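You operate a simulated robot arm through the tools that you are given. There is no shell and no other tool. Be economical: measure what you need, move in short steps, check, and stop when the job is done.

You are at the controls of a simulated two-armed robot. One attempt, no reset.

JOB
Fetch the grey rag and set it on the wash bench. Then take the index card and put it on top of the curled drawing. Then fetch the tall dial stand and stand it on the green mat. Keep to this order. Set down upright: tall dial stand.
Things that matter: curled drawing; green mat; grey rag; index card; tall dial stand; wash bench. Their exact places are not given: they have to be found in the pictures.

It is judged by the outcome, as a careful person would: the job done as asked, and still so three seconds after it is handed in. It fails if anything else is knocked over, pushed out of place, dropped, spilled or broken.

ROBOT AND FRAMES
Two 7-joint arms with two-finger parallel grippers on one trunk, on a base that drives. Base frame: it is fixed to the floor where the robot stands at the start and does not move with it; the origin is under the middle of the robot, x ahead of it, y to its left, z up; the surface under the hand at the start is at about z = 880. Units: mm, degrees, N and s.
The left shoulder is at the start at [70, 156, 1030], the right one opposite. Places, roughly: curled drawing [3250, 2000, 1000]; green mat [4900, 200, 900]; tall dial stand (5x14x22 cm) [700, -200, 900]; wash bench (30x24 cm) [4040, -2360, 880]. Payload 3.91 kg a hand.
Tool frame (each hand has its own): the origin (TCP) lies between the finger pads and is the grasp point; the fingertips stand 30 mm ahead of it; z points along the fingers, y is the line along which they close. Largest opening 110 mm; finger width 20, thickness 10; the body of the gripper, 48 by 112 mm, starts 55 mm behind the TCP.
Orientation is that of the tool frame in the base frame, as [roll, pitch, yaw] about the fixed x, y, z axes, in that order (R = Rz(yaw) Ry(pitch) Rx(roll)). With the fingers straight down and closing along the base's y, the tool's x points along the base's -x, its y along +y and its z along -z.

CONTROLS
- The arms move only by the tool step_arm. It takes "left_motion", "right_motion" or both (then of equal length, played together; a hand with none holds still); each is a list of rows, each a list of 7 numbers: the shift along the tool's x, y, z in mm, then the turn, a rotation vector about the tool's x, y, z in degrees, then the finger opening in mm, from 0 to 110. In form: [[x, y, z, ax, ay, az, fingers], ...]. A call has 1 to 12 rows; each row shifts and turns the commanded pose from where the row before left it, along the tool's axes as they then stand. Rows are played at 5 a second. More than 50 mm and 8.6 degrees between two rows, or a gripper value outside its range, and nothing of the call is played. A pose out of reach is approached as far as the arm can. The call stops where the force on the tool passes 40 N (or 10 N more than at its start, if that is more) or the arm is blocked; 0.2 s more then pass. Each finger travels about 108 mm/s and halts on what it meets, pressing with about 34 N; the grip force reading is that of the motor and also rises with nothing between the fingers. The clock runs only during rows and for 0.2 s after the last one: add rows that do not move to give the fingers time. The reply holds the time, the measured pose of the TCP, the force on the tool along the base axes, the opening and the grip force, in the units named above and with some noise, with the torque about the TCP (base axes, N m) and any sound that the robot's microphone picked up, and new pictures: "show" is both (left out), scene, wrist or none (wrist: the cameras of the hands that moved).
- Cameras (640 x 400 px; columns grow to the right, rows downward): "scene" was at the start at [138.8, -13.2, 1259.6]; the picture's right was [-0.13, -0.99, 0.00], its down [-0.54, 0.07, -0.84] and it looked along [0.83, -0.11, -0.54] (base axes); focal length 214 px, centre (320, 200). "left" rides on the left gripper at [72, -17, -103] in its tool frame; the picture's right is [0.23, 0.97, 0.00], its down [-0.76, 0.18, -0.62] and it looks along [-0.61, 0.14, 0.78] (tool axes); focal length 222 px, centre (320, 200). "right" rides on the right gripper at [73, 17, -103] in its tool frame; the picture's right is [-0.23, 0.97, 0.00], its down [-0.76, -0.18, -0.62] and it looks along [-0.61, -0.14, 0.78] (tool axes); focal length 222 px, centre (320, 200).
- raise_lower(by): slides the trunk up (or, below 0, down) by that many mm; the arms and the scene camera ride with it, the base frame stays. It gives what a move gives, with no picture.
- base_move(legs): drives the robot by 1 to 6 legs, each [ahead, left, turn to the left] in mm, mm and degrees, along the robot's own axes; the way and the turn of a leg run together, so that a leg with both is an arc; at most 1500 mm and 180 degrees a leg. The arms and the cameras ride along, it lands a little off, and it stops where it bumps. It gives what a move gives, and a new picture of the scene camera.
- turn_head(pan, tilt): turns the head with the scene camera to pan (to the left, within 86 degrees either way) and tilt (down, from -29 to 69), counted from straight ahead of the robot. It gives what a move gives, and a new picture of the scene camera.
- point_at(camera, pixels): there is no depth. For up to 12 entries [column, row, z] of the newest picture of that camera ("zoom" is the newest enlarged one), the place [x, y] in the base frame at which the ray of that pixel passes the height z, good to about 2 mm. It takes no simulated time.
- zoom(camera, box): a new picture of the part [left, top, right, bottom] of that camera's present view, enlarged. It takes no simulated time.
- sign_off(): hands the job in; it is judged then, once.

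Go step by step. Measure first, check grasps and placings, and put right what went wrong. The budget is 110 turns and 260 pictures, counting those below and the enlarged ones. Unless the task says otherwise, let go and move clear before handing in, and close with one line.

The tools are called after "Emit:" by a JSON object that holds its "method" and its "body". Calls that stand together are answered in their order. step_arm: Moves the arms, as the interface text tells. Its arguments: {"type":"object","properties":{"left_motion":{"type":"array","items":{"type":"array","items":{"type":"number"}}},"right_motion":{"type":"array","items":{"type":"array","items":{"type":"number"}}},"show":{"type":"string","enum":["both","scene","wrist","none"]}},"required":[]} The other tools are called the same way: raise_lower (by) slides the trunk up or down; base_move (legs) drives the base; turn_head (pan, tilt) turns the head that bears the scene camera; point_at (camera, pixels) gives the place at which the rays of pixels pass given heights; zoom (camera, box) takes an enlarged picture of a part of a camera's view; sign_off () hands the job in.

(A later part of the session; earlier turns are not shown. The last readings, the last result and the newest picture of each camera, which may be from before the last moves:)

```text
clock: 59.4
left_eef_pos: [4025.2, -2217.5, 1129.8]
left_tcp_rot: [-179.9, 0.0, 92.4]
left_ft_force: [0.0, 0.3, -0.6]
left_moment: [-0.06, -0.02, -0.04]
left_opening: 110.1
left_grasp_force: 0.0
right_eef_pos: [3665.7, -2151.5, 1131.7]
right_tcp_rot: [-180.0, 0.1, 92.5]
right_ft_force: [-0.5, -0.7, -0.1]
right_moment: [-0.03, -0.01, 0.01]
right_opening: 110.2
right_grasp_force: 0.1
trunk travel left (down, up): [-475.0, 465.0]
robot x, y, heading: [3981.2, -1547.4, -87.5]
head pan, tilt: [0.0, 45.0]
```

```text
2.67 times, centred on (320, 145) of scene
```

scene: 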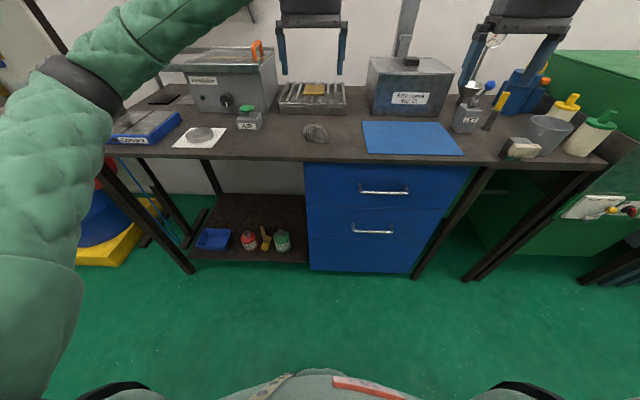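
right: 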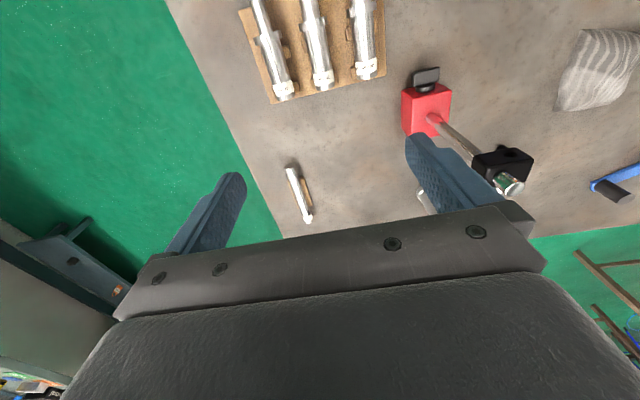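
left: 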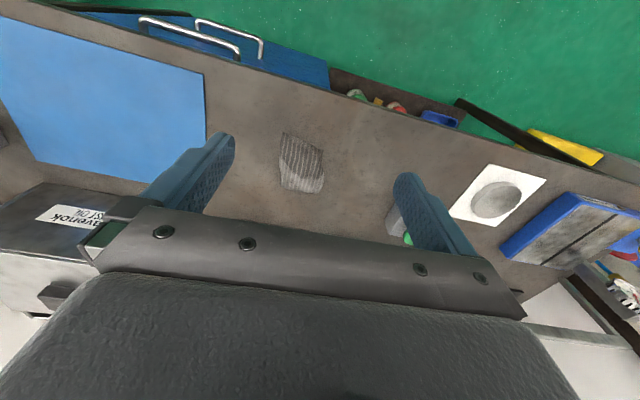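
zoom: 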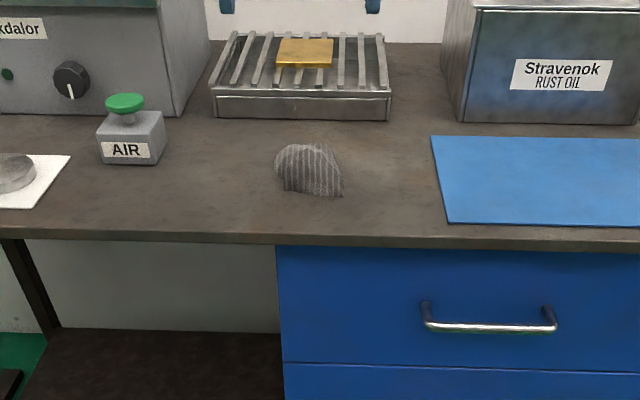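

The rag sits on the wash bench. I'll raise the trunk, turn back and look toward the green mat before returning.

Emit:
{"method": "raise_lower", "body": {"by": 250}}

Emit:
{"method": "base_move", "body": {"legs": [[0, 0, 87.5]]}}

Emit:
{"method": "turn_head", "body": {"pan": 60, "tilt": 20}}

Emit:
{"method": "zoom", "body": {"camera": "scene", "box": [200, 100, 440, 250]}}

```text
clock: 61.9
left_eef_pos: [4026.6, -2219.6, 1379.1]
left_tcp_rot: [180.0, -0.1, 92.5]
left_ft_force: [-0.1, -0.7, -0.2]
left_moment: [-0.01, 0.0, 0.0]
left_opening: 110.1
left_grasp_force: 0.0
right_eef_pos: [3667.1, -2153.2, 1381.7]
right_tcp_rot: [180.0, 0.0, 92.6]
right_ft_force: [0.6, -0.1, 0.5]
right_moment: [-0.03, 0.02, 0.0]
right_opening: 109.9
right_grasp_force: 0.1
trunk travel left (down, up): [-725.0, 215.0]
robot x, y, heading: [3979.2, -1545.2, -87.6]
head pan, tilt: [0.0, 45.0]
```

```text
clock: 66.0
left_eef_pos: [4653.1, -1532.0, 1379.3]
left_tcp_rot: [179.9, 0.1, 179.9]
left_ft_force: [0.6, -0.6, 0.1]
left_moment: [0.03, 0.0, 0.01]
left_opening: 110.2
left_grasp_force: 0.0
right_eef_pos: [4570.2, -1889.0, 1380.5]
right_tcp_rot: [-180.0, 0.0, 179.8]
right_ft_force: [-1.4, -0.4, -0.7]
right_moment: [0.0, -0.03, 0.0]
right_opening: 110.0
right_grasp_force: 0.1
trunk travel left (down, up): [-725.0, 215.0]
robot x, y, heading: [3980.5, -1547.1, -0.2]
head pan, tilt: [0.0, 45.0]
```

scene: 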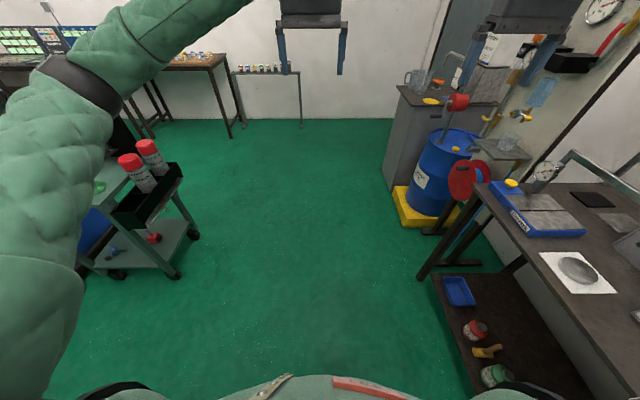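

```text
clock: 67.3
left_eef_pos: [4653.0, -1531.6, 1378.8]
left_tcp_rot: [179.9, 0.0, 179.9]
left_ft_force: [-0.7, -0.5, 0.4]
left_moment: [0.0, -0.03, -0.02]
left_opening: 110.3
left_grasp_force: 0.1
right_eef_pos: [4569.9, -1888.4, 1380.8]
right_tcp_rot: [-180.0, 0.1, 179.8]
right_ft_force: [0.3, -0.1, -0.9]
right_moment: [0.01, 0.01, 0.0]
right_opening: 109.9
right_grasp_force: 0.0
trunk travel left (down, up): [-725.0, 215.0]
robot x, y, heading: [3976.9, -1543.4, -0.1]
head pan, tilt: [60.0, 20.0]
```

scene: 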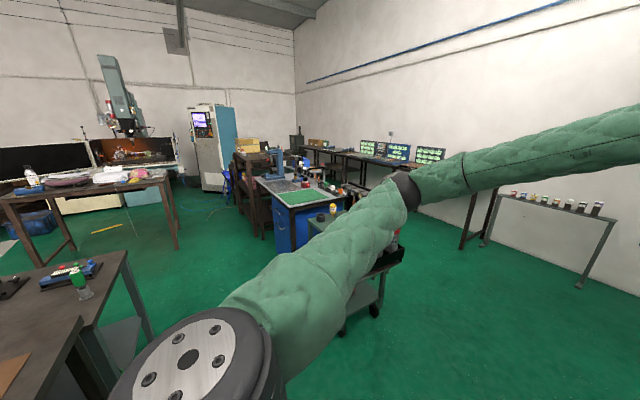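

```text
2.67 times, centred on (320, 175) of scene
```

zoom: 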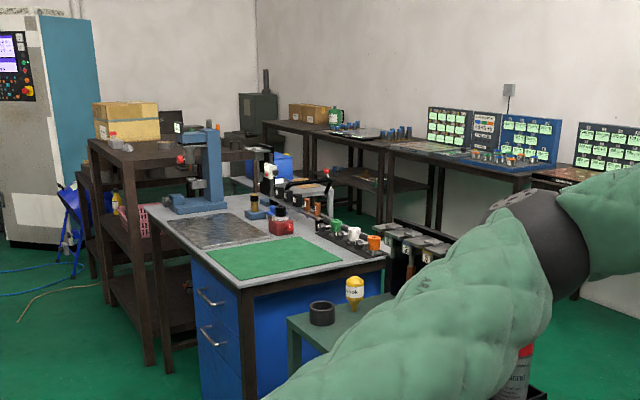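

The green mat is on the blue-drawer table, at zoom (275,258). I'll measure it and its surroundings, and the furniture to the left.

Emit:
{"method": "point_at", "body": {"camera": "zoom", "pixels": [[208, 247, 900], [305, 237, 900], [341, 263, 900], [243, 279, 900], [190, 253, 900], [240, 289, 900], [385, 255, 900], [150, 205, 900], [286, 318, 600]]}}

Emit:
{"method": "turn_head", "body": {"pan": 86, "tilt": 20}}

Emit:
{"method": "zoom", "body": {"camera": "scene", "box": [130, 100, 450, 300]}}

```text
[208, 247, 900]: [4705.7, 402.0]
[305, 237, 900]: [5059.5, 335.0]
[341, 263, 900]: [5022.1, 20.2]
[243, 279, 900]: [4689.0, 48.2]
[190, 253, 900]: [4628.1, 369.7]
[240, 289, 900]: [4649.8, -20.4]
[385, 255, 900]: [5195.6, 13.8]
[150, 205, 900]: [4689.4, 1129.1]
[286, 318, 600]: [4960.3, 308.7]
```

```text
clock: 68.2
left_eef_pos: [4652.3, -1532.9, 1379.3]
left_tcp_rot: [-180.0, -0.1, 179.9]
left_ft_force: [-0.4, -1.3, 0.5]
left_moment: [0.02, 0.01, -0.03]
left_opening: 110.2
left_grasp_force: 0.0
right_eef_pos: [4570.5, -1888.6, 1382.0]
right_tcp_rot: [180.0, 0.0, 179.7]
right_ft_force: [0.1, 0.5, 0.3]
right_moment: [0.02, -0.02, 0.01]
right_opening: 110.2
right_grasp_force: 0.1
trunk travel left (down, up): [-725.0, 215.0]
robot x, y, heading: [3978.7, -1548.0, -0.2]
head pan, tilt: [85.9, 20.0]
```

scene: 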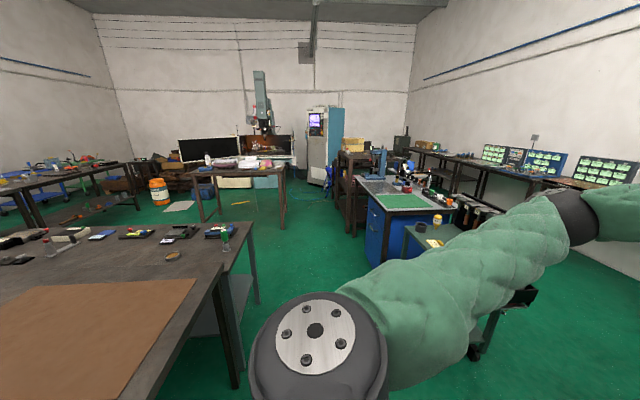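

```text
2.00 times, centred on (290, 200) of scene
```

zoom: 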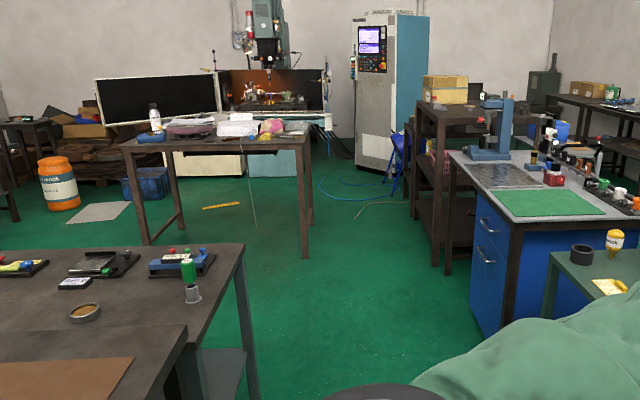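

The green mat spans x≈4690–5050 and y≈30–390. I'll drive back the way I came to the start table for the card.

Emit:
{"method": "base_move", "body": {"legs": [[-1450, 0, 0], [-1450, 0, 0], [-1080, 0, 0.2], [0, 1450, 0], [0, 190, 0]]}}

Emit:
{"method": "raise_lower", "body": {"by": -250}}

Emit:
{"method": "turn_head", "body": {"pan": 20, "tilt": 50}}

```text
clock: 95.6
left_eef_pos: [684.9, 137.1, 1380.6]
left_tcp_rot: [-180.0, 0.1, 178.7]
left_ft_force: [-0.1, 0.5, -1.1]
left_moment: [-0.02, -0.04, -0.01]
left_opening: 109.9
left_grasp_force: 0.1
right_eef_pos: [592.8, -216.5, 1381.1]
right_tcp_rot: [-180.0, 0.0, 178.7]
right_ft_force: [1.1, -0.3, 0.7]
right_moment: [-0.01, 0.01, -0.02]
right_opening: 110.1
right_grasp_force: 0.0
trunk travel left (down, up): [-725.0, 215.0]
robot x, y, heading: [14.3, 135.3, -1.5]
head pan, tilt: [85.9, 20.0]
```

scene: 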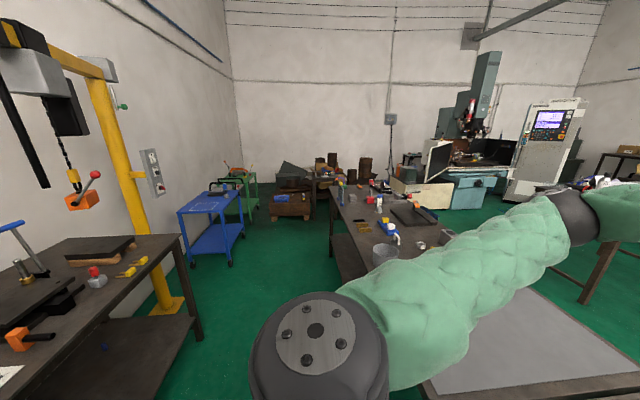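

```text
clock: 98.2
left_eef_pos: [683.8, 137.7, 1129.6]
left_tcp_rot: [180.0, 0.0, 178.8]
left_ft_force: [0.3, -0.1, 0.2]
left_moment: [-0.02, -0.02, 0.05]
left_opening: 110.1
left_grasp_force: 0.1
right_eef_pos: [594.3, -217.1, 1131.8]
right_tcp_rot: [-180.0, -0.1, 178.7]
right_ft_force: [0.1, 0.3, -0.3]
right_moment: [0.0, 0.0, 0.02]
right_opening: 109.9
right_grasp_force: 0.1
trunk travel left (down, up): [-475.0, 465.0]
robot x, y, heading: [11.8, 136.7, -1.5]
head pan, tilt: [85.9, 20.0]
```

```text
clock: 99.5
left_eef_pos: [684.8, 138.1, 1130.2]
left_tcp_rot: [179.9, 0.0, 178.7]
left_ft_force: [0.5, -0.6, -0.3]
left_moment: [0.0, -0.01, -0.01]
left_opening: 110.2
left_grasp_force: 0.3
right_eef_pos: [593.7, -216.7, 1130.6]
right_tcp_rot: [180.0, 0.0, 178.6]
right_ft_force: [-0.3, 0.1, 0.1]
right_moment: [-0.01, 0.02, -0.02]
right_opening: 109.9
right_grasp_force: 0.0
trunk travel left (down, up): [-475.0, 465.0]
robot x, y, heading: [11.7, 138.4, -1.5]
head pan, tilt: [20.0, 50.0]
```

scene: 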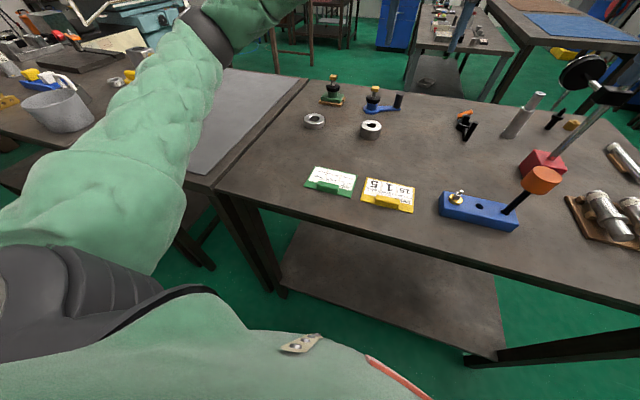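

The card with its yellow grip bar is at (388,195). I'll zoom and measure it; the robot is at y≈137.

Emit:
{"method": "zoom", "body": {"camera": "scene", "box": [295, 150, 455, 250]}}

Emit:
{"method": "zoom", "body": {"camera": "right", "box": [0, 0, 640, 400]}}

```text
4.00 times, centred on (375, 200) of scene
```

zoom: 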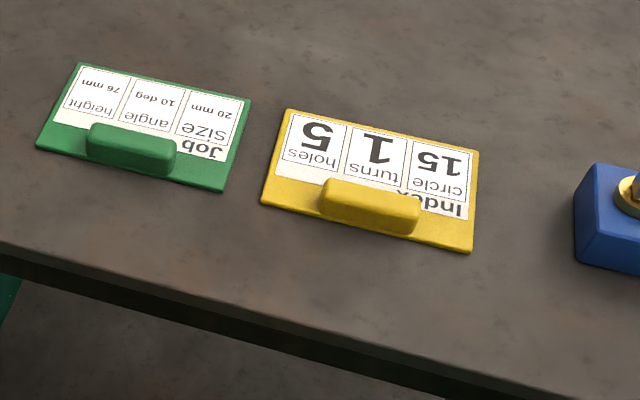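

```text
1.00 times, centred on (320, 200) of right (not enlarged: the box is as wide or as high as the picture)
```

zoom: 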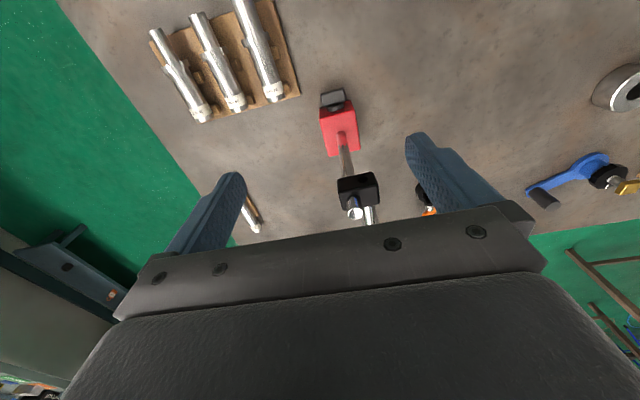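

The right hand hovers directly above the dial stand, so I'll raise it first. I'll also measure the card's corners and bar.

Emit:
{"method": "point_at", "body": {"camera": "zoom", "pixels": [[262, 203, 884], [470, 252, 884], [478, 151, 884], [288, 108, 884], [324, 180, 896], [420, 200, 896], [318, 210, 884], [412, 235, 884]]}}

Emit:
{"method": "step_arm", "body": {"right_motion": [[0, 0, -40, 0, 0, 0, 110], [0, 0, -40, 0, 0, 0, 110], [0, 0, -40, 0, 0, 0, 110]], "show": "none"}}

Emit:
{"method": "base_move", "body": {"legs": [[-120, -130, 1.5]]}}

```text
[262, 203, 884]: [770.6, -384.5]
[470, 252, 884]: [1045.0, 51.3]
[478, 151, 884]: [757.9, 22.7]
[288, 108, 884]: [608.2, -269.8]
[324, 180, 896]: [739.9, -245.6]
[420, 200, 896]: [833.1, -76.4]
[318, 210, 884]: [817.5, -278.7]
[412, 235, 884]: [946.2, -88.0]
```

```text
clock: 100.3
left_eef_pos: [683.5, 139.8, 1129.0]
left_tcp_rot: [-180.0, 0.0, 178.7]
left_ft_force: [0.4, 0.3, 0.2]
left_moment: [-0.02, -0.01, -0.05]
left_opening: 110.3
left_grasp_force: 0.1
right_eef_pos: [593.9, -216.3, 1252.3]
right_tcp_rot: [180.0, -0.1, 178.5]
right_ft_force: [-1.5, 0.2, -0.2]
right_moment: [-0.01, 0.02, 0.0]
right_opening: 110.0
right_grasp_force: 0.1
trunk travel left (down, up): [-475.0, 465.0]
robot x, y, heading: [12.2, 139.9, -1.5]
head pan, tilt: [20.0, 50.0]
```

```text
clock: 101.8
left_eef_pos: [560.1, 24.2, 1129.1]
left_tcp_rot: [-180.0, 0.0, 180.0]
left_ft_force: [-0.4, -0.4, -0.1]
left_moment: [0.0, 0.01, 0.03]
left_opening: 109.9
left_grasp_force: 0.0
right_eef_pos: [478.0, -332.6, 1251.6]
right_tcp_rot: [179.9, 0.1, -180.0]
right_ft_force: [0.3, -1.1, 0.1]
right_moment: [0.02, -0.01, 0.01]
right_opening: 110.1
right_grasp_force: 0.0
trunk travel left (down, up): [-475.0, 465.0]
robot x, y, heading: [-111.9, 9.7, 0.2]
head pan, tilt: [20.0, 50.0]
```

scene: 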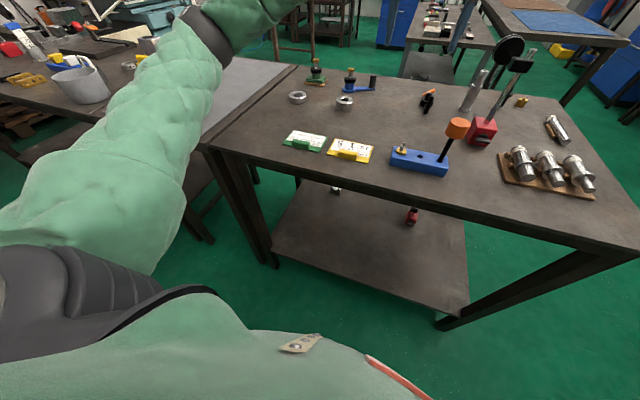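

Those points used the wrong zoom, so I'll measure again with a fresh one.

Emit:
{"method": "turn_head", "body": {"pan": 10, "tilt": 55}}

Emit:
{"method": "zoom", "body": {"camera": "scene", "box": [260, 100, 420, 200]}}

```text
clock: 102.6
left_eef_pos: [560.7, 25.6, 1129.4]
left_tcp_rot: [180.0, 0.0, -179.9]
left_ft_force: [1.0, -0.1, 0.4]
left_moment: [-0.02, 0.0, 0.03]
left_opening: 109.7
left_grasp_force: 0.0
right_eef_pos: [478.3, -331.8, 1250.8]
right_tcp_rot: [179.9, 0.1, -180.0]
right_ft_force: [0.4, -0.6, 0.7]
right_moment: [-0.03, 0.0, 0.01]
right_opening: 110.2
right_grasp_force: 0.0
trunk travel left (down, up): [-475.0, 465.0]
robot x, y, heading: [-111.8, 9.4, -0.2]
head pan, tilt: [10.0, 55.0]
```

scene: 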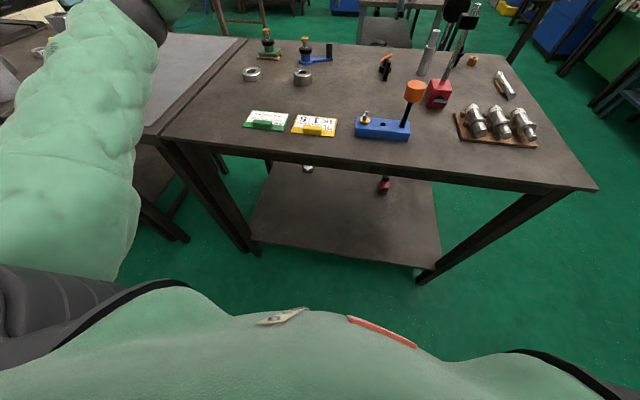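

```text
4.00 times, centred on (340, 150) of scene
```

zoom: 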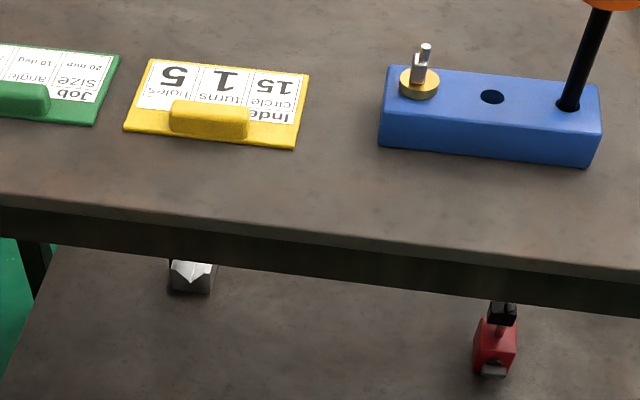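

Emit:
{"method": "point_at", "body": {"camera": "zoom", "pixels": [[124, 131, 884], [294, 148, 884], [308, 75, 884], [150, 60, 884], [174, 102, 900], [249, 109, 900], [170, 131, 884], [245, 139, 884], [380, 148, 880]]}}

Emit:
{"method": "point_at", "body": {"camera": "scene", "pixels": [[401, 123, 955], [414, 88, 980]]}}

```text
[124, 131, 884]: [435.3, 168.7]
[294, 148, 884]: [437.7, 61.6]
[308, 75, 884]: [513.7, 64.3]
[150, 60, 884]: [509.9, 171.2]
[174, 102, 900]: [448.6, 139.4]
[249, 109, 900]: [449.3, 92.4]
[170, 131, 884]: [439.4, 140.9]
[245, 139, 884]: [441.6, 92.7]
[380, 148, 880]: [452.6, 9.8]
```

```text
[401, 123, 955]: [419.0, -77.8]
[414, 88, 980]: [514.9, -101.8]
```

The card's bar runs y≈93–141 at x≈440–458. I'll position the left hand above it with 75 mm opening.

Emit:
{"method": "step_arm", "body": {"left_motion": [[37, 31, 0, 0, 0, 0, 75], [37, 31, 10, 0, 0, 0, 75], [37, 30, 10, 0, 0, 0, 75], [0, 0, 45, 0, 0, 0, 75], [0, 0, 45, 0, 0, 0, 75], [0, 0, 30, 0, 0, 0, 75], [0, 0, 0, 0, 0, 0, 75]], "show": "both"}}

Emit:
{"method": "zoom", "body": {"camera": "left", "box": [200, 20, 440, 170]}}

```text
clock: 104.2
left_eef_pos: [448.1, 118.2, 989.8]
left_tcp_rot: [-180.0, 0.0, 179.9]
left_ft_force: [0.3, 0.3, 0.2]
left_moment: [-0.04, 0.0, 0.05]
left_opening: 75.1
left_grasp_force: 0.1
right_eef_pos: [477.9, -331.9, 1251.0]
right_tcp_rot: [-180.0, 0.1, -180.0]
right_ft_force: [0.0, 0.3, 0.4]
right_moment: [0.01, -0.01, -0.01]
right_opening: 109.9
right_grasp_force: 0.1
trunk travel left (down, up): [-475.0, 465.0]
robot x, y, heading: [-112.2, 6.5, -0.3]
head pan, tilt: [10.0, 55.0]
```

scene: 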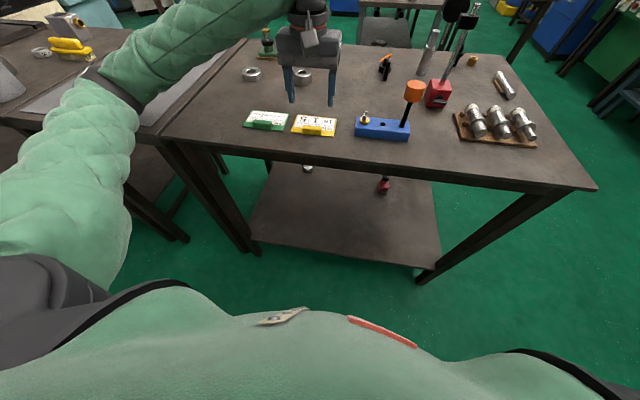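
left: 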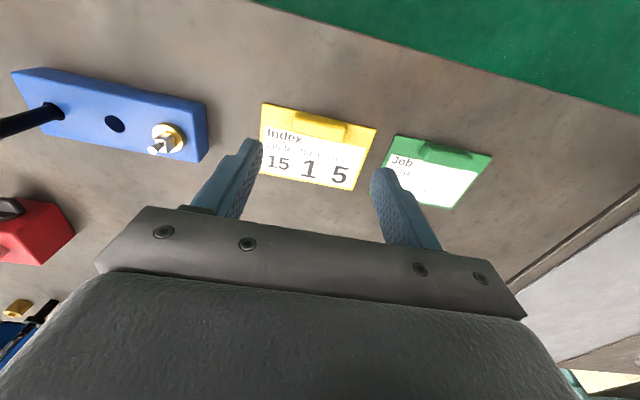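

```text
2.67 times, centred on (320, 95) of left
```

zoom: 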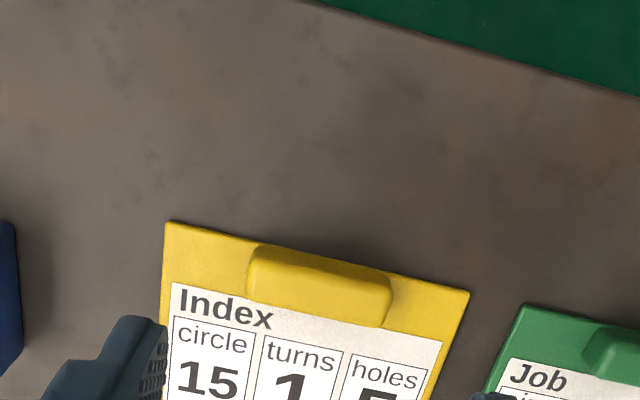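

Emit:
{"method": "point_at", "body": {"camera": "zoom", "pixels": [[247, 293, 884], [383, 327, 884], [256, 247, 896], [388, 280, 896], [250, 281, 896], [387, 313, 896], [163, 221, 884], [470, 292, 884]]}}

```text
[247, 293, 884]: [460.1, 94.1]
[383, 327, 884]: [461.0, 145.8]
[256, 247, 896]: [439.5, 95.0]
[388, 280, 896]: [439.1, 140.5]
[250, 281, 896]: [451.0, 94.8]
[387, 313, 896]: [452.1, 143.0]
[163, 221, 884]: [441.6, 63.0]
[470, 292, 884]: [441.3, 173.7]
```

The bar is centred at about (451,119). I'll descend to z≈917, so the tips sit just above the plate, and close.

Emit:
{"method": "step_arm", "body": {"left_motion": [[-3, 1, 35, 0, 0, 0, 75], [0, 0, 25, 0, 0, 0, 75], [0, 0, 12, 0, 0, 0, 75], [0, 0, 0, 0, 0, 0, 60], [0, 0, 0, 0, 0, 0, 40], [0, 0, 0, 0, 0, 0, 30], [0, 0, 0, 0, 0, 0, 30]], "show": "wrist"}}

Emit:
{"method": "zoom", "body": {"camera": "left", "box": [200, 80, 440, 230]}}

```text
clock: 106.0
left_eef_pos: [425.8, 188.1, 910.1]
left_tcp_rot: [-179.8, -0.8, -175.0]
left_ft_force: [12.6, 0.7, 13.6]
left_moment: [0.39, -0.62, -0.38]
left_opening: 29.4
left_grasp_force: 0.0
right_eef_pos: [493.7, -256.9, 1253.8]
right_tcp_rot: [-179.7, 0.2, -174.8]
right_ft_force: [0.7, 2.4, 2.0]
right_moment: [-0.23, 0.03, 0.01]
right_opening: 110.0
right_grasp_force: 0.2
trunk travel left (down, up): [-475.0, 465.0]
robot x, y, heading: [-124.7, 22.9, 5.0]
head pan, tilt: [10.0, 55.0]
stopped in row 7 (left hand): the arm was blocked; the commanded pose is now the measured one
```

left: 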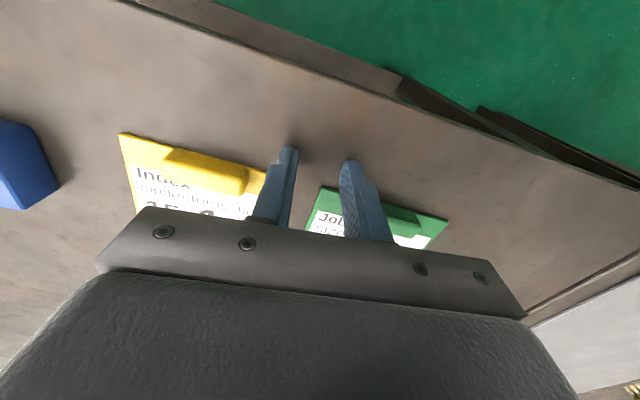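

```text
2.67 times, centred on (320, 155) of left
```

zoom: 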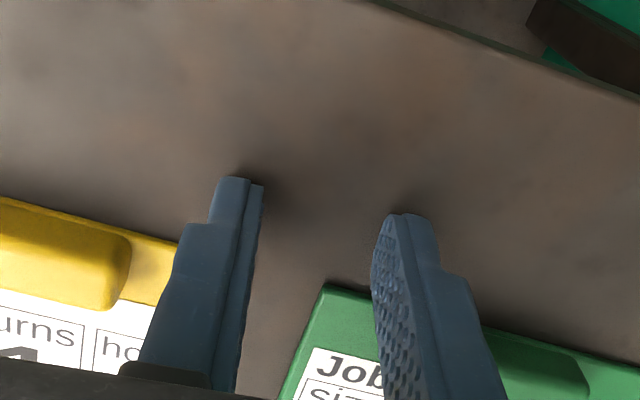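

The base got jolted: it now reads (-125,23) with heading 5°, and the hand ended up between the two cards. I'll raise it straight up and assess.

Emit:
{"method": "step_arm", "body": {"left_motion": [[0, 0, -10, 0, 0, 0, 30], [0, 0, -30, 0, 0, 0, 30], [0, 0, -40, 0, 0, 0, 30], [0, 0, -40, 0, 0, 0, 75]], "show": "both"}}

Emit:
{"method": "zoom", "body": {"camera": "left", "box": [80, 20, 480, 270]}}

Emit:
{"method": "zoom", "body": {"camera": "scene", "box": [220, 60, 460, 210]}}

```text
clock: 107.0
left_eef_pos: [430.2, 178.2, 1036.3]
left_tcp_rot: [180.0, -0.3, -176.2]
left_ft_force: [-0.6, 0.8, 0.9]
left_moment: [-0.01, -0.08, -0.01]
left_opening: 75.2
left_grasp_force: 0.2
right_eef_pos: [488.1, -269.5, 1254.8]
right_tcp_rot: [180.0, 0.2, -176.1]
right_ft_force: [0.1, 0.5, 0.2]
right_moment: [-0.04, -0.05, -0.01]
right_opening: 110.0
right_grasp_force: 0.0
trunk travel left (down, up): [-475.0, 465.0]
robot x, y, heading: [-122.3, 28.7, 4.1]
head pan, tilt: [10.0, 55.0]
```

scene: 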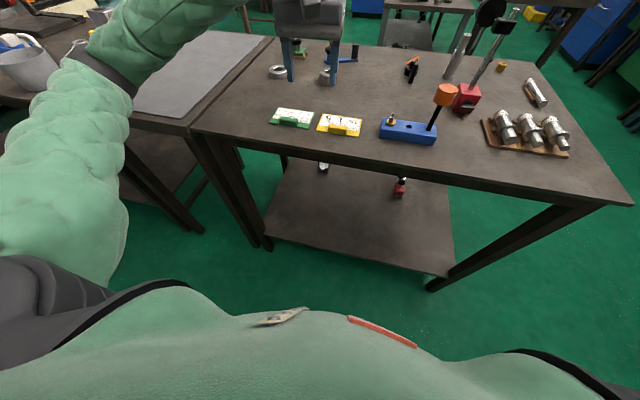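
left: 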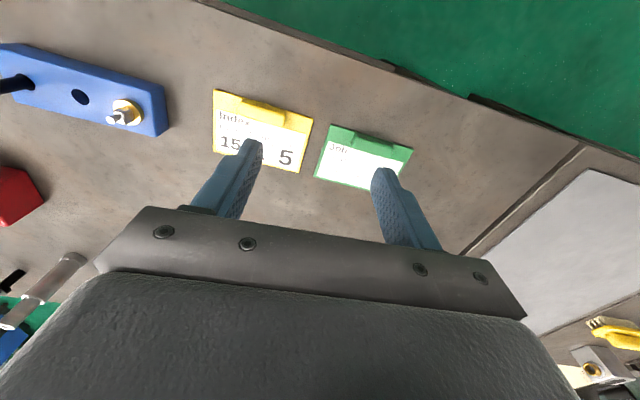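

```text
1.60 times, centred on (280, 145) of left
```

zoom: 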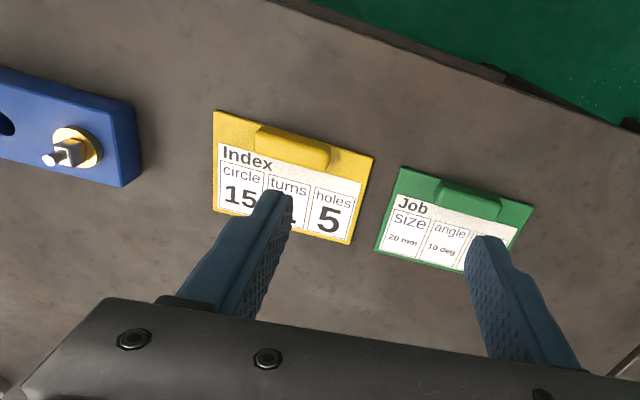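

```text
2.67 times, centred on (340, 135) of scene
```

zoom: 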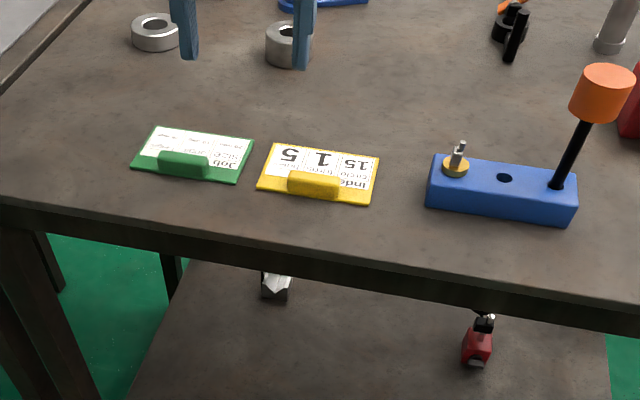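

The cards look unmoved. The base reading suggests the left elbow pushed against the neighbouring table, so I'll check that table for damage before repositioning.

Emit:
{"method": "turn_head", "body": {"pan": 60, "tilt": 45}}

Emit:
{"method": "zoom", "body": {"camera": "scene", "box": [0, 0, 640, 399]}}

```text
clock: 108.1
left_eef_pos: [432.4, 177.8, 1032.4]
left_tcp_rot: [180.0, -0.6, -176.1]
left_ft_force: [-0.7, -0.8, -0.6]
left_moment: [0.01, 0.03, 0.01]
left_opening: 75.1
left_grasp_force: 0.1
right_eef_pos: [492.6, -270.5, 1251.1]
right_tcp_rot: [179.8, 0.1, -176.0]
right_ft_force: [-0.4, -0.3, -0.3]
right_moment: [0.0, -0.01, -0.01]
right_opening: 109.9
right_grasp_force: 0.0
trunk travel left (down, up): [-475.0, 465.0]
robot x, y, heading: [-123.5, 24.6, 4.1]
head pan, tilt: [60.0, 45.0]
```

scene: 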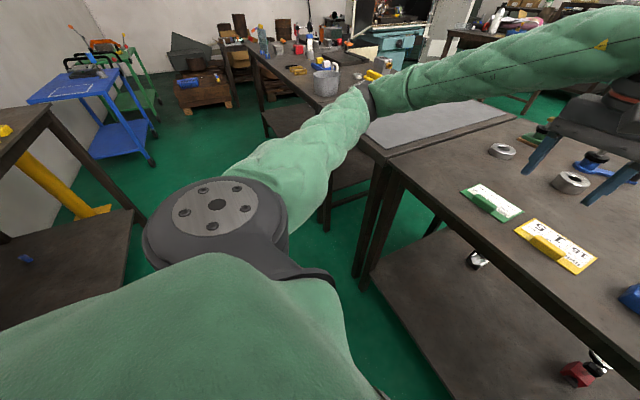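

```text
1.00 times, centred on (320, 200) of scene (not enlarged: the box is as wide or as high as the picture)
```

zoom: 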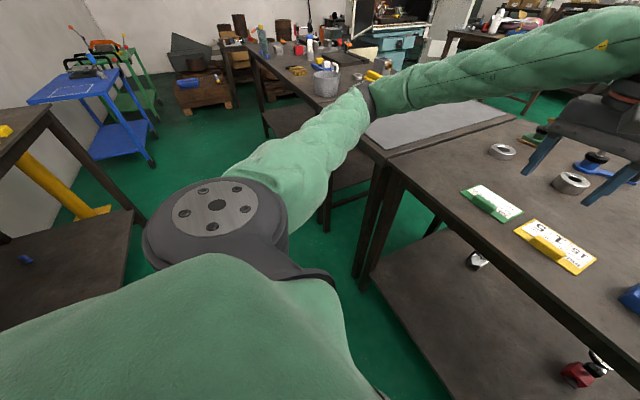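

The elbow was against the left table's edge, and nothing is visibly toppled. I'll raise the trunk, then back off and square up.

Emit:
{"method": "raise_lower", "body": {"by": 200}}

Emit:
{"method": "base_move", "body": {"legs": [[-130, -80, -4.1]]}}

Emit:
{"method": "zoom", "body": {"camera": "scene", "box": [240, 20, 480, 170]}}

```text
clock: 110.3
left_eef_pos: [432.2, 177.2, 1231.2]
left_tcp_rot: [179.9, -0.7, -176.2]
left_ft_force: [-0.2, 0.1, 0.3]
left_moment: [-0.03, -0.03, -0.03]
left_opening: 75.0
left_grasp_force: 0.0
right_eef_pos: [492.4, -270.0, 1450.5]
right_tcp_rot: [179.8, 0.0, -176.0]
right_ft_force: [0.3, 0.0, 0.5]
right_moment: [0.0, -0.01, 0.0]
right_opening: 109.9
right_grasp_force: 0.0
trunk travel left (down, up): [-675.0, 265.0]
robot x, y, heading: [-123.0, 27.2, 3.9]
head pan, tilt: [60.0, 45.0]
```

```text
clock: 111.7
left_eef_pos: [314.1, 50.2, 1231.3]
left_tcp_rot: [179.9, -0.5, 179.5]
left_ft_force: [0.4, 0.0, -0.3]
left_moment: [0.0, -0.02, 0.03]
left_opening: 75.0
left_grasp_force: 0.0
right_eef_pos: [339.6, -400.2, 1450.2]
right_tcp_rot: [179.8, 0.0, 179.6]
right_ft_force: [-0.4, 0.2, 0.0]
right_moment: [0.02, 0.0, 0.01]
right_opening: 110.1
right_grasp_force: 0.0
trunk travel left (down, up): [-675.0, 265.0]
robot x, y, heading: [-253.5, -53.3, -0.2]
head pan, tilt: [60.0, 45.0]
```

scene: 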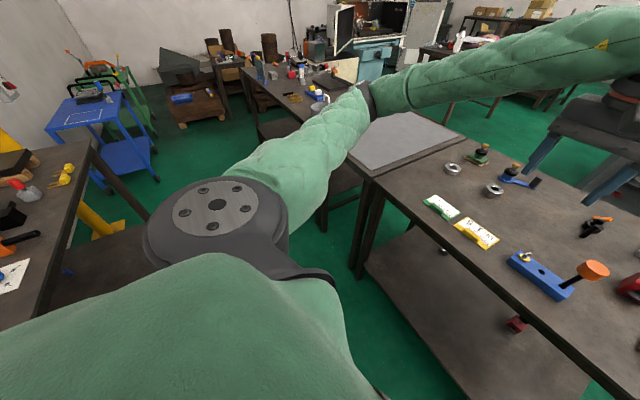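

```text
2.67 times, centred on (360, 95) of scene
```

zoom: 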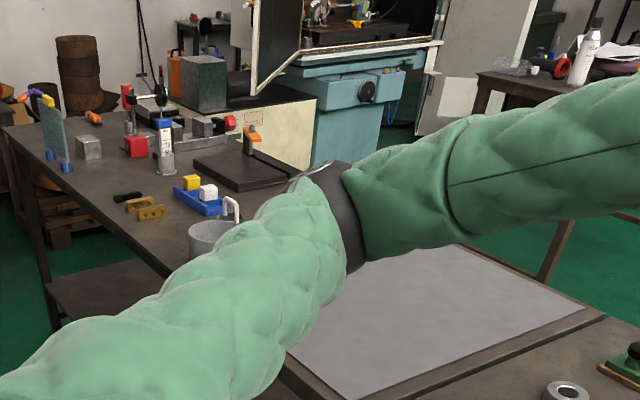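

Nothing was knocked. Now I'll move the left hand over the card's bar again, with a raised shoulder and a longer reach.

Emit:
{"method": "turn_head", "body": {"pan": 25, "tilt": 50}}

Emit:
{"method": "step_arm", "body": {"left_motion": [[-35, 17, 0, 0, 0, 0, 75], [-35, 17, 0, 0, 0, 0, 75], [-35, 17, 10, 0, 0, 0, 75], [-32, 17, 20, 0, 0, 0, 75], [0, 0, 45, 0, 0, 0, 75], [0, 0, 45, 0, 0, 0, 75], [0, 0, 45, 0, 0, 0, 75], [0, 0, 45, 0, 0, 0, 75], [0, 0, 20, 0, 0, 0, 75], [0, 0, 0, 0, 0, 0, 75]], "show": "both"}}

Emit:
{"method": "zoom", "body": {"camera": "left", "box": [200, 40, 440, 190]}}

```text
clock: 112.7
left_eef_pos: [312.5, 49.1, 1231.3]
left_tcp_rot: [-180.0, -0.5, 179.5]
left_ft_force: [0.1, -0.1, -0.1]
left_moment: [-0.03, -0.01, -0.02]
left_opening: 75.2
left_grasp_force: 0.1
right_eef_pos: [339.4, -400.9, 1448.8]
right_tcp_rot: [179.8, 0.0, 179.6]
right_ft_force: [-0.4, 0.9, 0.9]
right_moment: [-0.03, 0.0, 0.01]
right_opening: 110.0
right_grasp_force: 0.0
trunk travel left (down, up): [-675.0, 265.0]
robot x, y, heading: [-250.7, -54.2, -0.3]
head pan, tilt: [25.0, 50.0]
```

scene: 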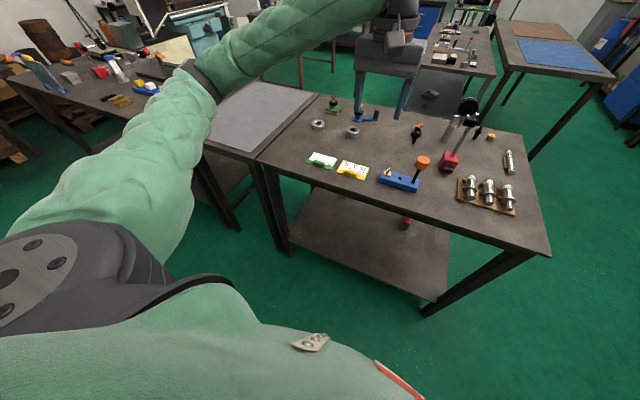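

```text
clock: 114.9
left_eef_pos: [447.3, 114.9, 1000.2]
left_tcp_rot: [179.9, -0.5, 179.5]
left_ft_force: [-0.3, 1.0, -0.4]
left_moment: [0.02, 0.02, -0.02]
left_opening: 75.0
left_grasp_force: 0.0
right_eef_pos: [339.9, -401.4, 1451.0]
right_tcp_rot: [179.9, -0.1, 179.7]
right_ft_force: [-0.1, -0.3, 0.2]
right_moment: [0.01, -0.03, -0.03]
right_opening: 110.0
right_grasp_force: 0.0
trunk travel left (down, up): [-675.0, 265.0]
robot x, y, heading: [-253.9, -54.2, -0.2]
head pan, tilt: [25.0, 50.0]
```

scene: 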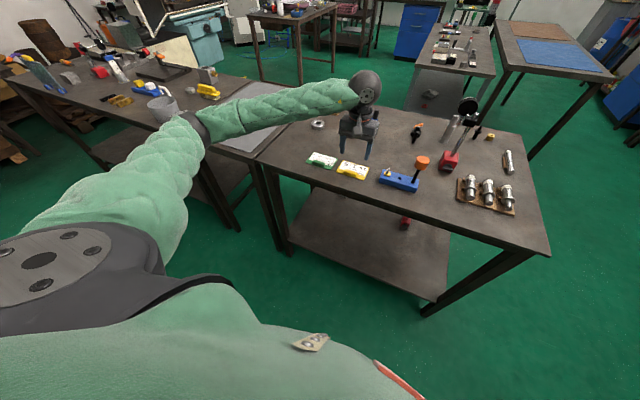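
left: 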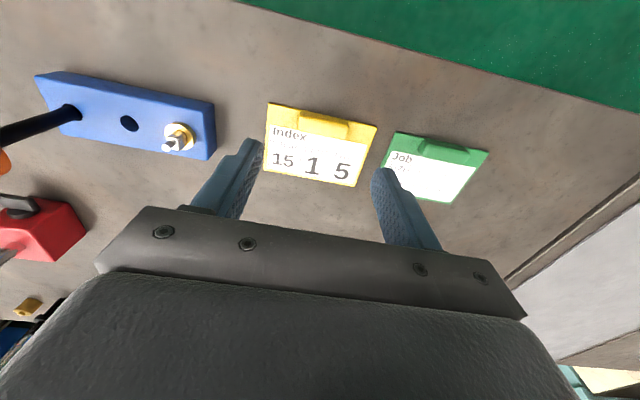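

```text
2.67 times, centred on (320, 115) of left
```

zoom: 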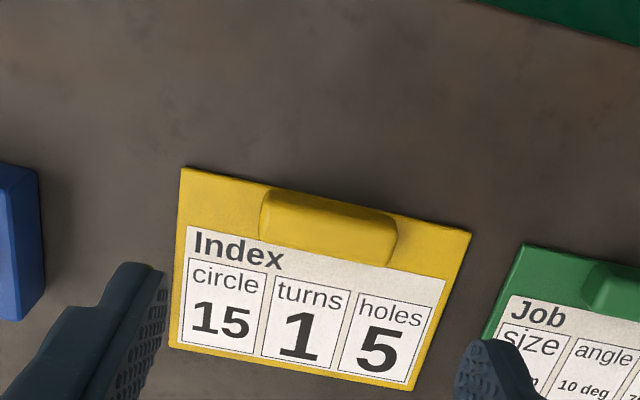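

The base is steady this time. I'll measure the bar again, then descend partway.

Emit:
{"method": "point_at", "body": {"camera": "zoom", "pixels": [[260, 234, 884], [388, 267, 884], [267, 190, 896], [396, 222, 896], [180, 167, 884], [471, 233, 884], [168, 345, 884]]}}

Emit:
{"method": "step_arm", "body": {"left_motion": [[0, 0, 25, 0, 0, 0, 75], [0, 0, 20, 0, 0, 0, 75], [0, 0, 0, 0, 0, 0, 75]], "show": "scene"}}

```text
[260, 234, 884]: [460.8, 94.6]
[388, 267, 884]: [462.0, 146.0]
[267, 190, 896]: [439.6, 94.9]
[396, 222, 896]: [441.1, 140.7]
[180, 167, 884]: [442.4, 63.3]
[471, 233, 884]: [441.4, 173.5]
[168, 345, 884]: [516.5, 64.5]
```

```text
clock: 115.7
left_eef_pos: [448.3, 115.3, 956.0]
left_tcp_rot: [179.8, -0.5, 179.4]
left_ft_force: [-0.3, -0.6, -0.7]
left_moment: [0.01, 0.0, -0.02]
left_opening: 75.0
left_grasp_force: 0.0
right_eef_pos: [338.6, -400.3, 1451.0]
right_tcp_rot: [179.9, 0.0, 179.6]
right_ft_force: [0.1, 0.0, 0.7]
right_moment: [-0.01, 0.0, -0.04]
right_opening: 110.0
right_grasp_force: 0.0
trunk travel left (down, up): [-675.0, 265.0]
robot x, y, heading: [-252.6, -53.6, -0.3]
head pan, tilt: [25.0, 50.0]
```

scene: 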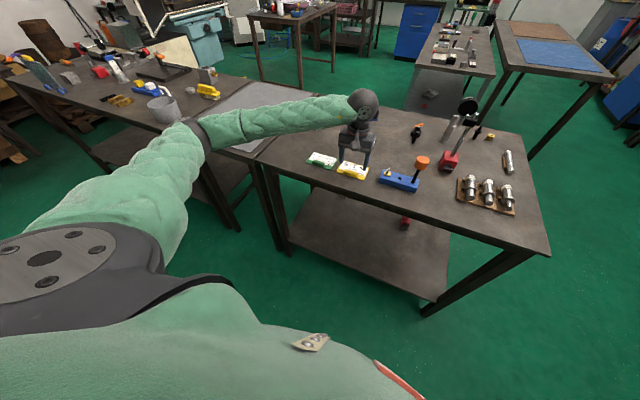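

The card is exactly where it was and the base is steady. I'll continue down to 917 and close on the bar.

Emit:
{"method": "step_arm", "body": {"left_motion": [[-3, 4, 20, 0, 0, 0, 75], [0, 0, 12, 0, 0, 0, 75], [0, 0, 7, 0, 0, 0, 75], [0, 0, 0, 0, 0, 0, 75]], "show": "wrist"}}

Emit:
{"method": "zoom", "body": {"camera": "left", "box": [200, 80, 440, 230]}}

```text
clock: 116.7
left_eef_pos: [450.1, 120.5, 914.9]
left_tcp_rot: [179.9, -0.6, 179.5]
left_ft_force: [-0.1, 0.0, 0.2]
left_moment: [-0.05, 0.0, -0.01]
left_opening: 75.0
left_grasp_force: 0.1
right_eef_pos: [339.1, -401.5, 1452.3]
right_tcp_rot: [179.8, 0.1, 179.6]
right_ft_force: [1.5, 0.2, 0.3]
right_moment: [0.0, -0.01, 0.0]
right_opening: 110.1
right_grasp_force: 0.1
trunk travel left (down, up): [-675.0, 265.0]
robot x, y, heading: [-254.1, -55.6, -0.3]
head pan, tilt: [25.0, 50.0]
```

left: 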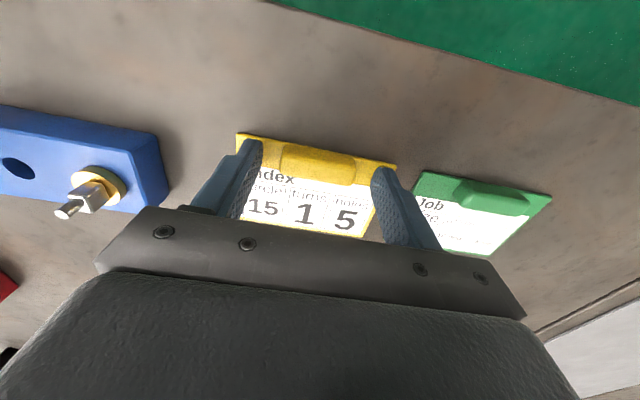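

```text
2.67 times, centred on (320, 155) of left
```

zoom: 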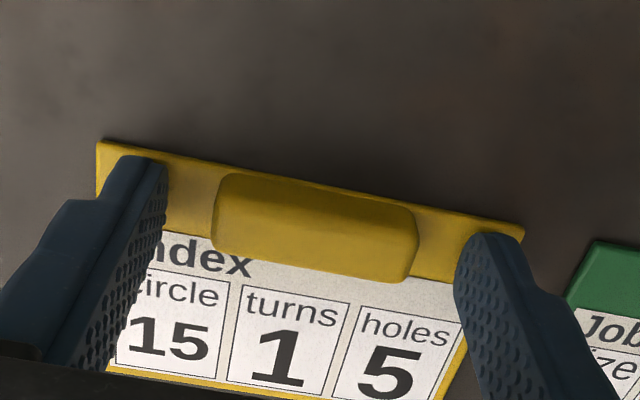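

The fingers straddle the bar. I'll close.

Emit:
{"method": "step_arm", "body": {"left_motion": [[0, 0, 0, 0, 0, 0, 60], [0, 0, 0, 0, 0, 0, 45], [0, 0, 0, 0, 0, 0, 30], [0, 0, 0, 0, 0, 0, 30], [0, 0, -10, 0, 0, 0, 30], [0, 0, -30, 0, 0, 0, 30], [0, 0, -30, 0, 0, 0, 30]], "show": "wrist"}}

```text
clock: 118.3
left_eef_pos: [452.3, 120.2, 986.8]
left_tcp_rot: [179.9, -0.6, 179.5]
left_ft_force: [-0.3, -0.6, -0.9]
left_moment: [-0.01, -0.03, -0.01]
left_opening: 49.0
left_grasp_force: 34.2
right_eef_pos: [338.9, -401.2, 1450.6]
right_tcp_rot: [179.8, 0.0, 179.6]
right_ft_force: [-0.3, -1.0, 0.5]
right_moment: [-0.03, 0.04, -0.01]
right_opening: 109.8
right_grasp_force: 0.1
trunk travel left (down, up): [-675.0, 265.0]
robot x, y, heading: [-252.3, -56.5, -0.3]
head pan, tilt: [25.0, 50.0]
```

left: 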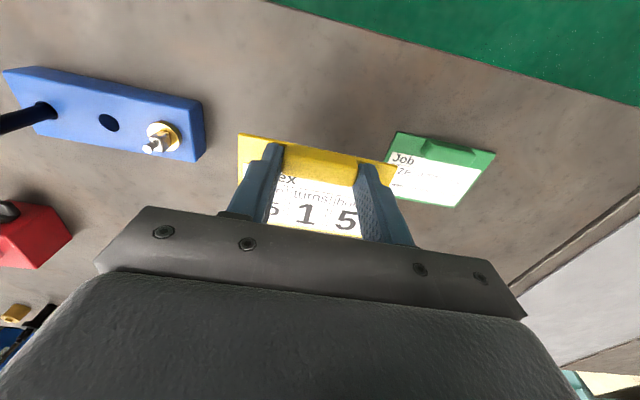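

The card is held (49 mm). I'll lift it and survey the gap between the tables ahead.

Emit:
{"method": "step_arm", "body": {"left_motion": [[0, 0, -45, 0, 0, 0, 30], [0, 0, -45, 0, 0, 0, 30], [0, 0, -45, 0, 0, 0, 30], [0, 0, -45, 0, 0, 0, 30], [0, 0, -45, 0, 0, 0, 30], [0, 0, -45, 0, 0, 0, 30]], "show": "none"}}

Emit:
{"method": "raise_lower", "body": {"by": 150}}

Emit:
{"method": "turn_head", "body": {"pan": -5, "tilt": 25}}

Emit:
{"method": "turn_head", "body": {"pan": 40, "tilt": 25}}

```text
clock: 119.7
left_eef_pos: [455.6, 121.7, 1259.7]
left_tcp_rot: [179.9, -0.4, 179.6]
left_ft_force: [-0.2, 0.9, -1.3]
left_moment: [0.03, 0.02, -0.03]
left_opening: 49.0
left_grasp_force: 33.5
right_eef_pos: [337.0, -402.1, 1451.4]
right_tcp_rot: [179.8, 0.1, 179.6]
right_ft_force: [-1.1, -0.7, -0.6]
right_moment: [0.0, -0.04, 0.02]
right_opening: 110.1
right_grasp_force: 0.1
trunk travel left (down, up): [-675.0, 265.0]
robot x, y, heading: [-249.7, -55.9, -0.3]
head pan, tilt: [25.0, 50.0]
```

```text
clock: 121.5
left_eef_pos: [457.0, 122.1, 1408.4]
left_tcp_rot: [179.8, -0.6, 179.5]
left_ft_force: [-0.3, 0.5, -1.0]
left_moment: [-0.01, 0.01, 0.0]
left_opening: 48.9
left_grasp_force: 34.0
right_eef_pos: [339.5, -401.6, 1600.8]
right_tcp_rot: [179.7, 0.0, 179.7]
right_ft_force: [-0.4, 0.1, -0.6]
right_moment: [-0.01, -0.01, -0.01]
right_opening: 109.9
right_grasp_force: 0.1
trunk travel left (down, up): [-825.0, 115.0]
robot x, y, heading: [-254.7, -52.8, -0.2]
head pan, tilt: [25.0, 50.0]
```

```text
clock: 122.4
left_eef_pos: [456.7, 122.5, 1407.7]
left_tcp_rot: [179.8, -0.5, 179.4]
left_ft_force: [-0.4, -0.1, -0.4]
left_moment: [0.01, 0.03, 0.02]
left_opening: 48.9
left_grasp_force: 33.6
right_eef_pos: [339.1, -401.9, 1599.9]
right_tcp_rot: [179.8, 0.0, 179.6]
right_ft_force: [-0.3, -0.4, 0.3]
right_moment: [0.0, 0.01, 0.01]
right_opening: 109.9
right_grasp_force: 0.0
trunk travel left (down, up): [-825.0, 115.0]
robot x, y, heading: [-252.1, -54.2, -0.4]
head pan, tilt: [-5.0, 25.0]
```

scene: 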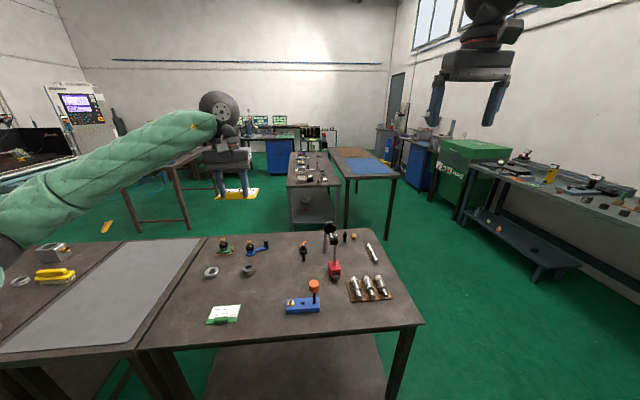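

```text
clock: 123.5
left_eef_pos: [456.6, 121.9, 1407.6]
left_tcp_rot: [179.9, -0.7, 179.5]
left_ft_force: [0.4, -0.4, -0.5]
left_moment: [-0.02, 0.04, -0.02]
left_opening: 48.9
left_grasp_force: 34.5
right_eef_pos: [339.5, -401.3, 1601.6]
right_tcp_rot: [179.7, 0.0, 179.5]
right_ft_force: [-0.1, -0.6, -0.2]
right_moment: [-0.02, -0.02, -0.02]
right_opening: 109.9
right_grasp_force: 0.0
trunk travel left (down, up): [-825.0, 115.0]
robot x, y, heading: [-252.5, -57.2, -0.2]
head pan, tilt: [40.0, 25.0]
```

scene: 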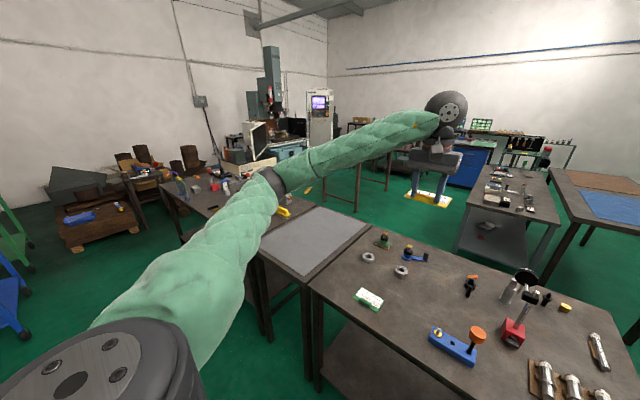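

Emit:
{"method": "point_at", "body": {"camera": "scene", "pixels": [[356, 212, 0], [388, 190, 0], [325, 203, 0], [457, 262, 0], [462, 246, 100], [545, 170, 880], [550, 225, 880], [485, 195, 880], [371, 221, 880], [322, 205, 880], [370, 240, 0], [335, 130, 880]]}}

Emit:
{"method": "zoom", "body": {"camera": "scene", "box": [160, 100, 480, 300]}}

```text
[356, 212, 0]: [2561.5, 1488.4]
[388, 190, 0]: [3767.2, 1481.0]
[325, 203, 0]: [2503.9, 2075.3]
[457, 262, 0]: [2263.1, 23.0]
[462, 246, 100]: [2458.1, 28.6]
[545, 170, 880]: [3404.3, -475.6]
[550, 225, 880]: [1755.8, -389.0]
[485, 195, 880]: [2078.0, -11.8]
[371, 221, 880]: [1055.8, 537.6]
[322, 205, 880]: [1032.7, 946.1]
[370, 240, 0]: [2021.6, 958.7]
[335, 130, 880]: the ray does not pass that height
```

```text
2.00 times, centred on (320, 200) of scene
```

zoom: 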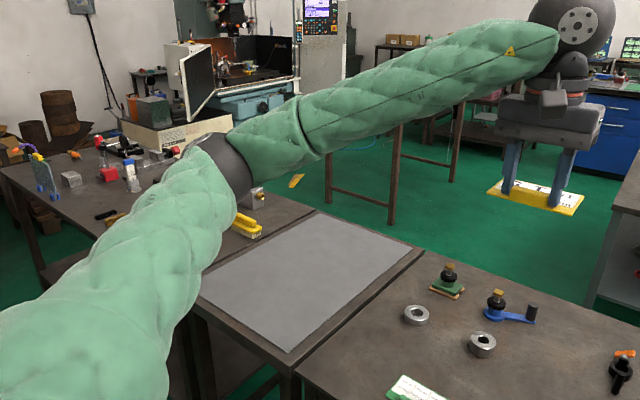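

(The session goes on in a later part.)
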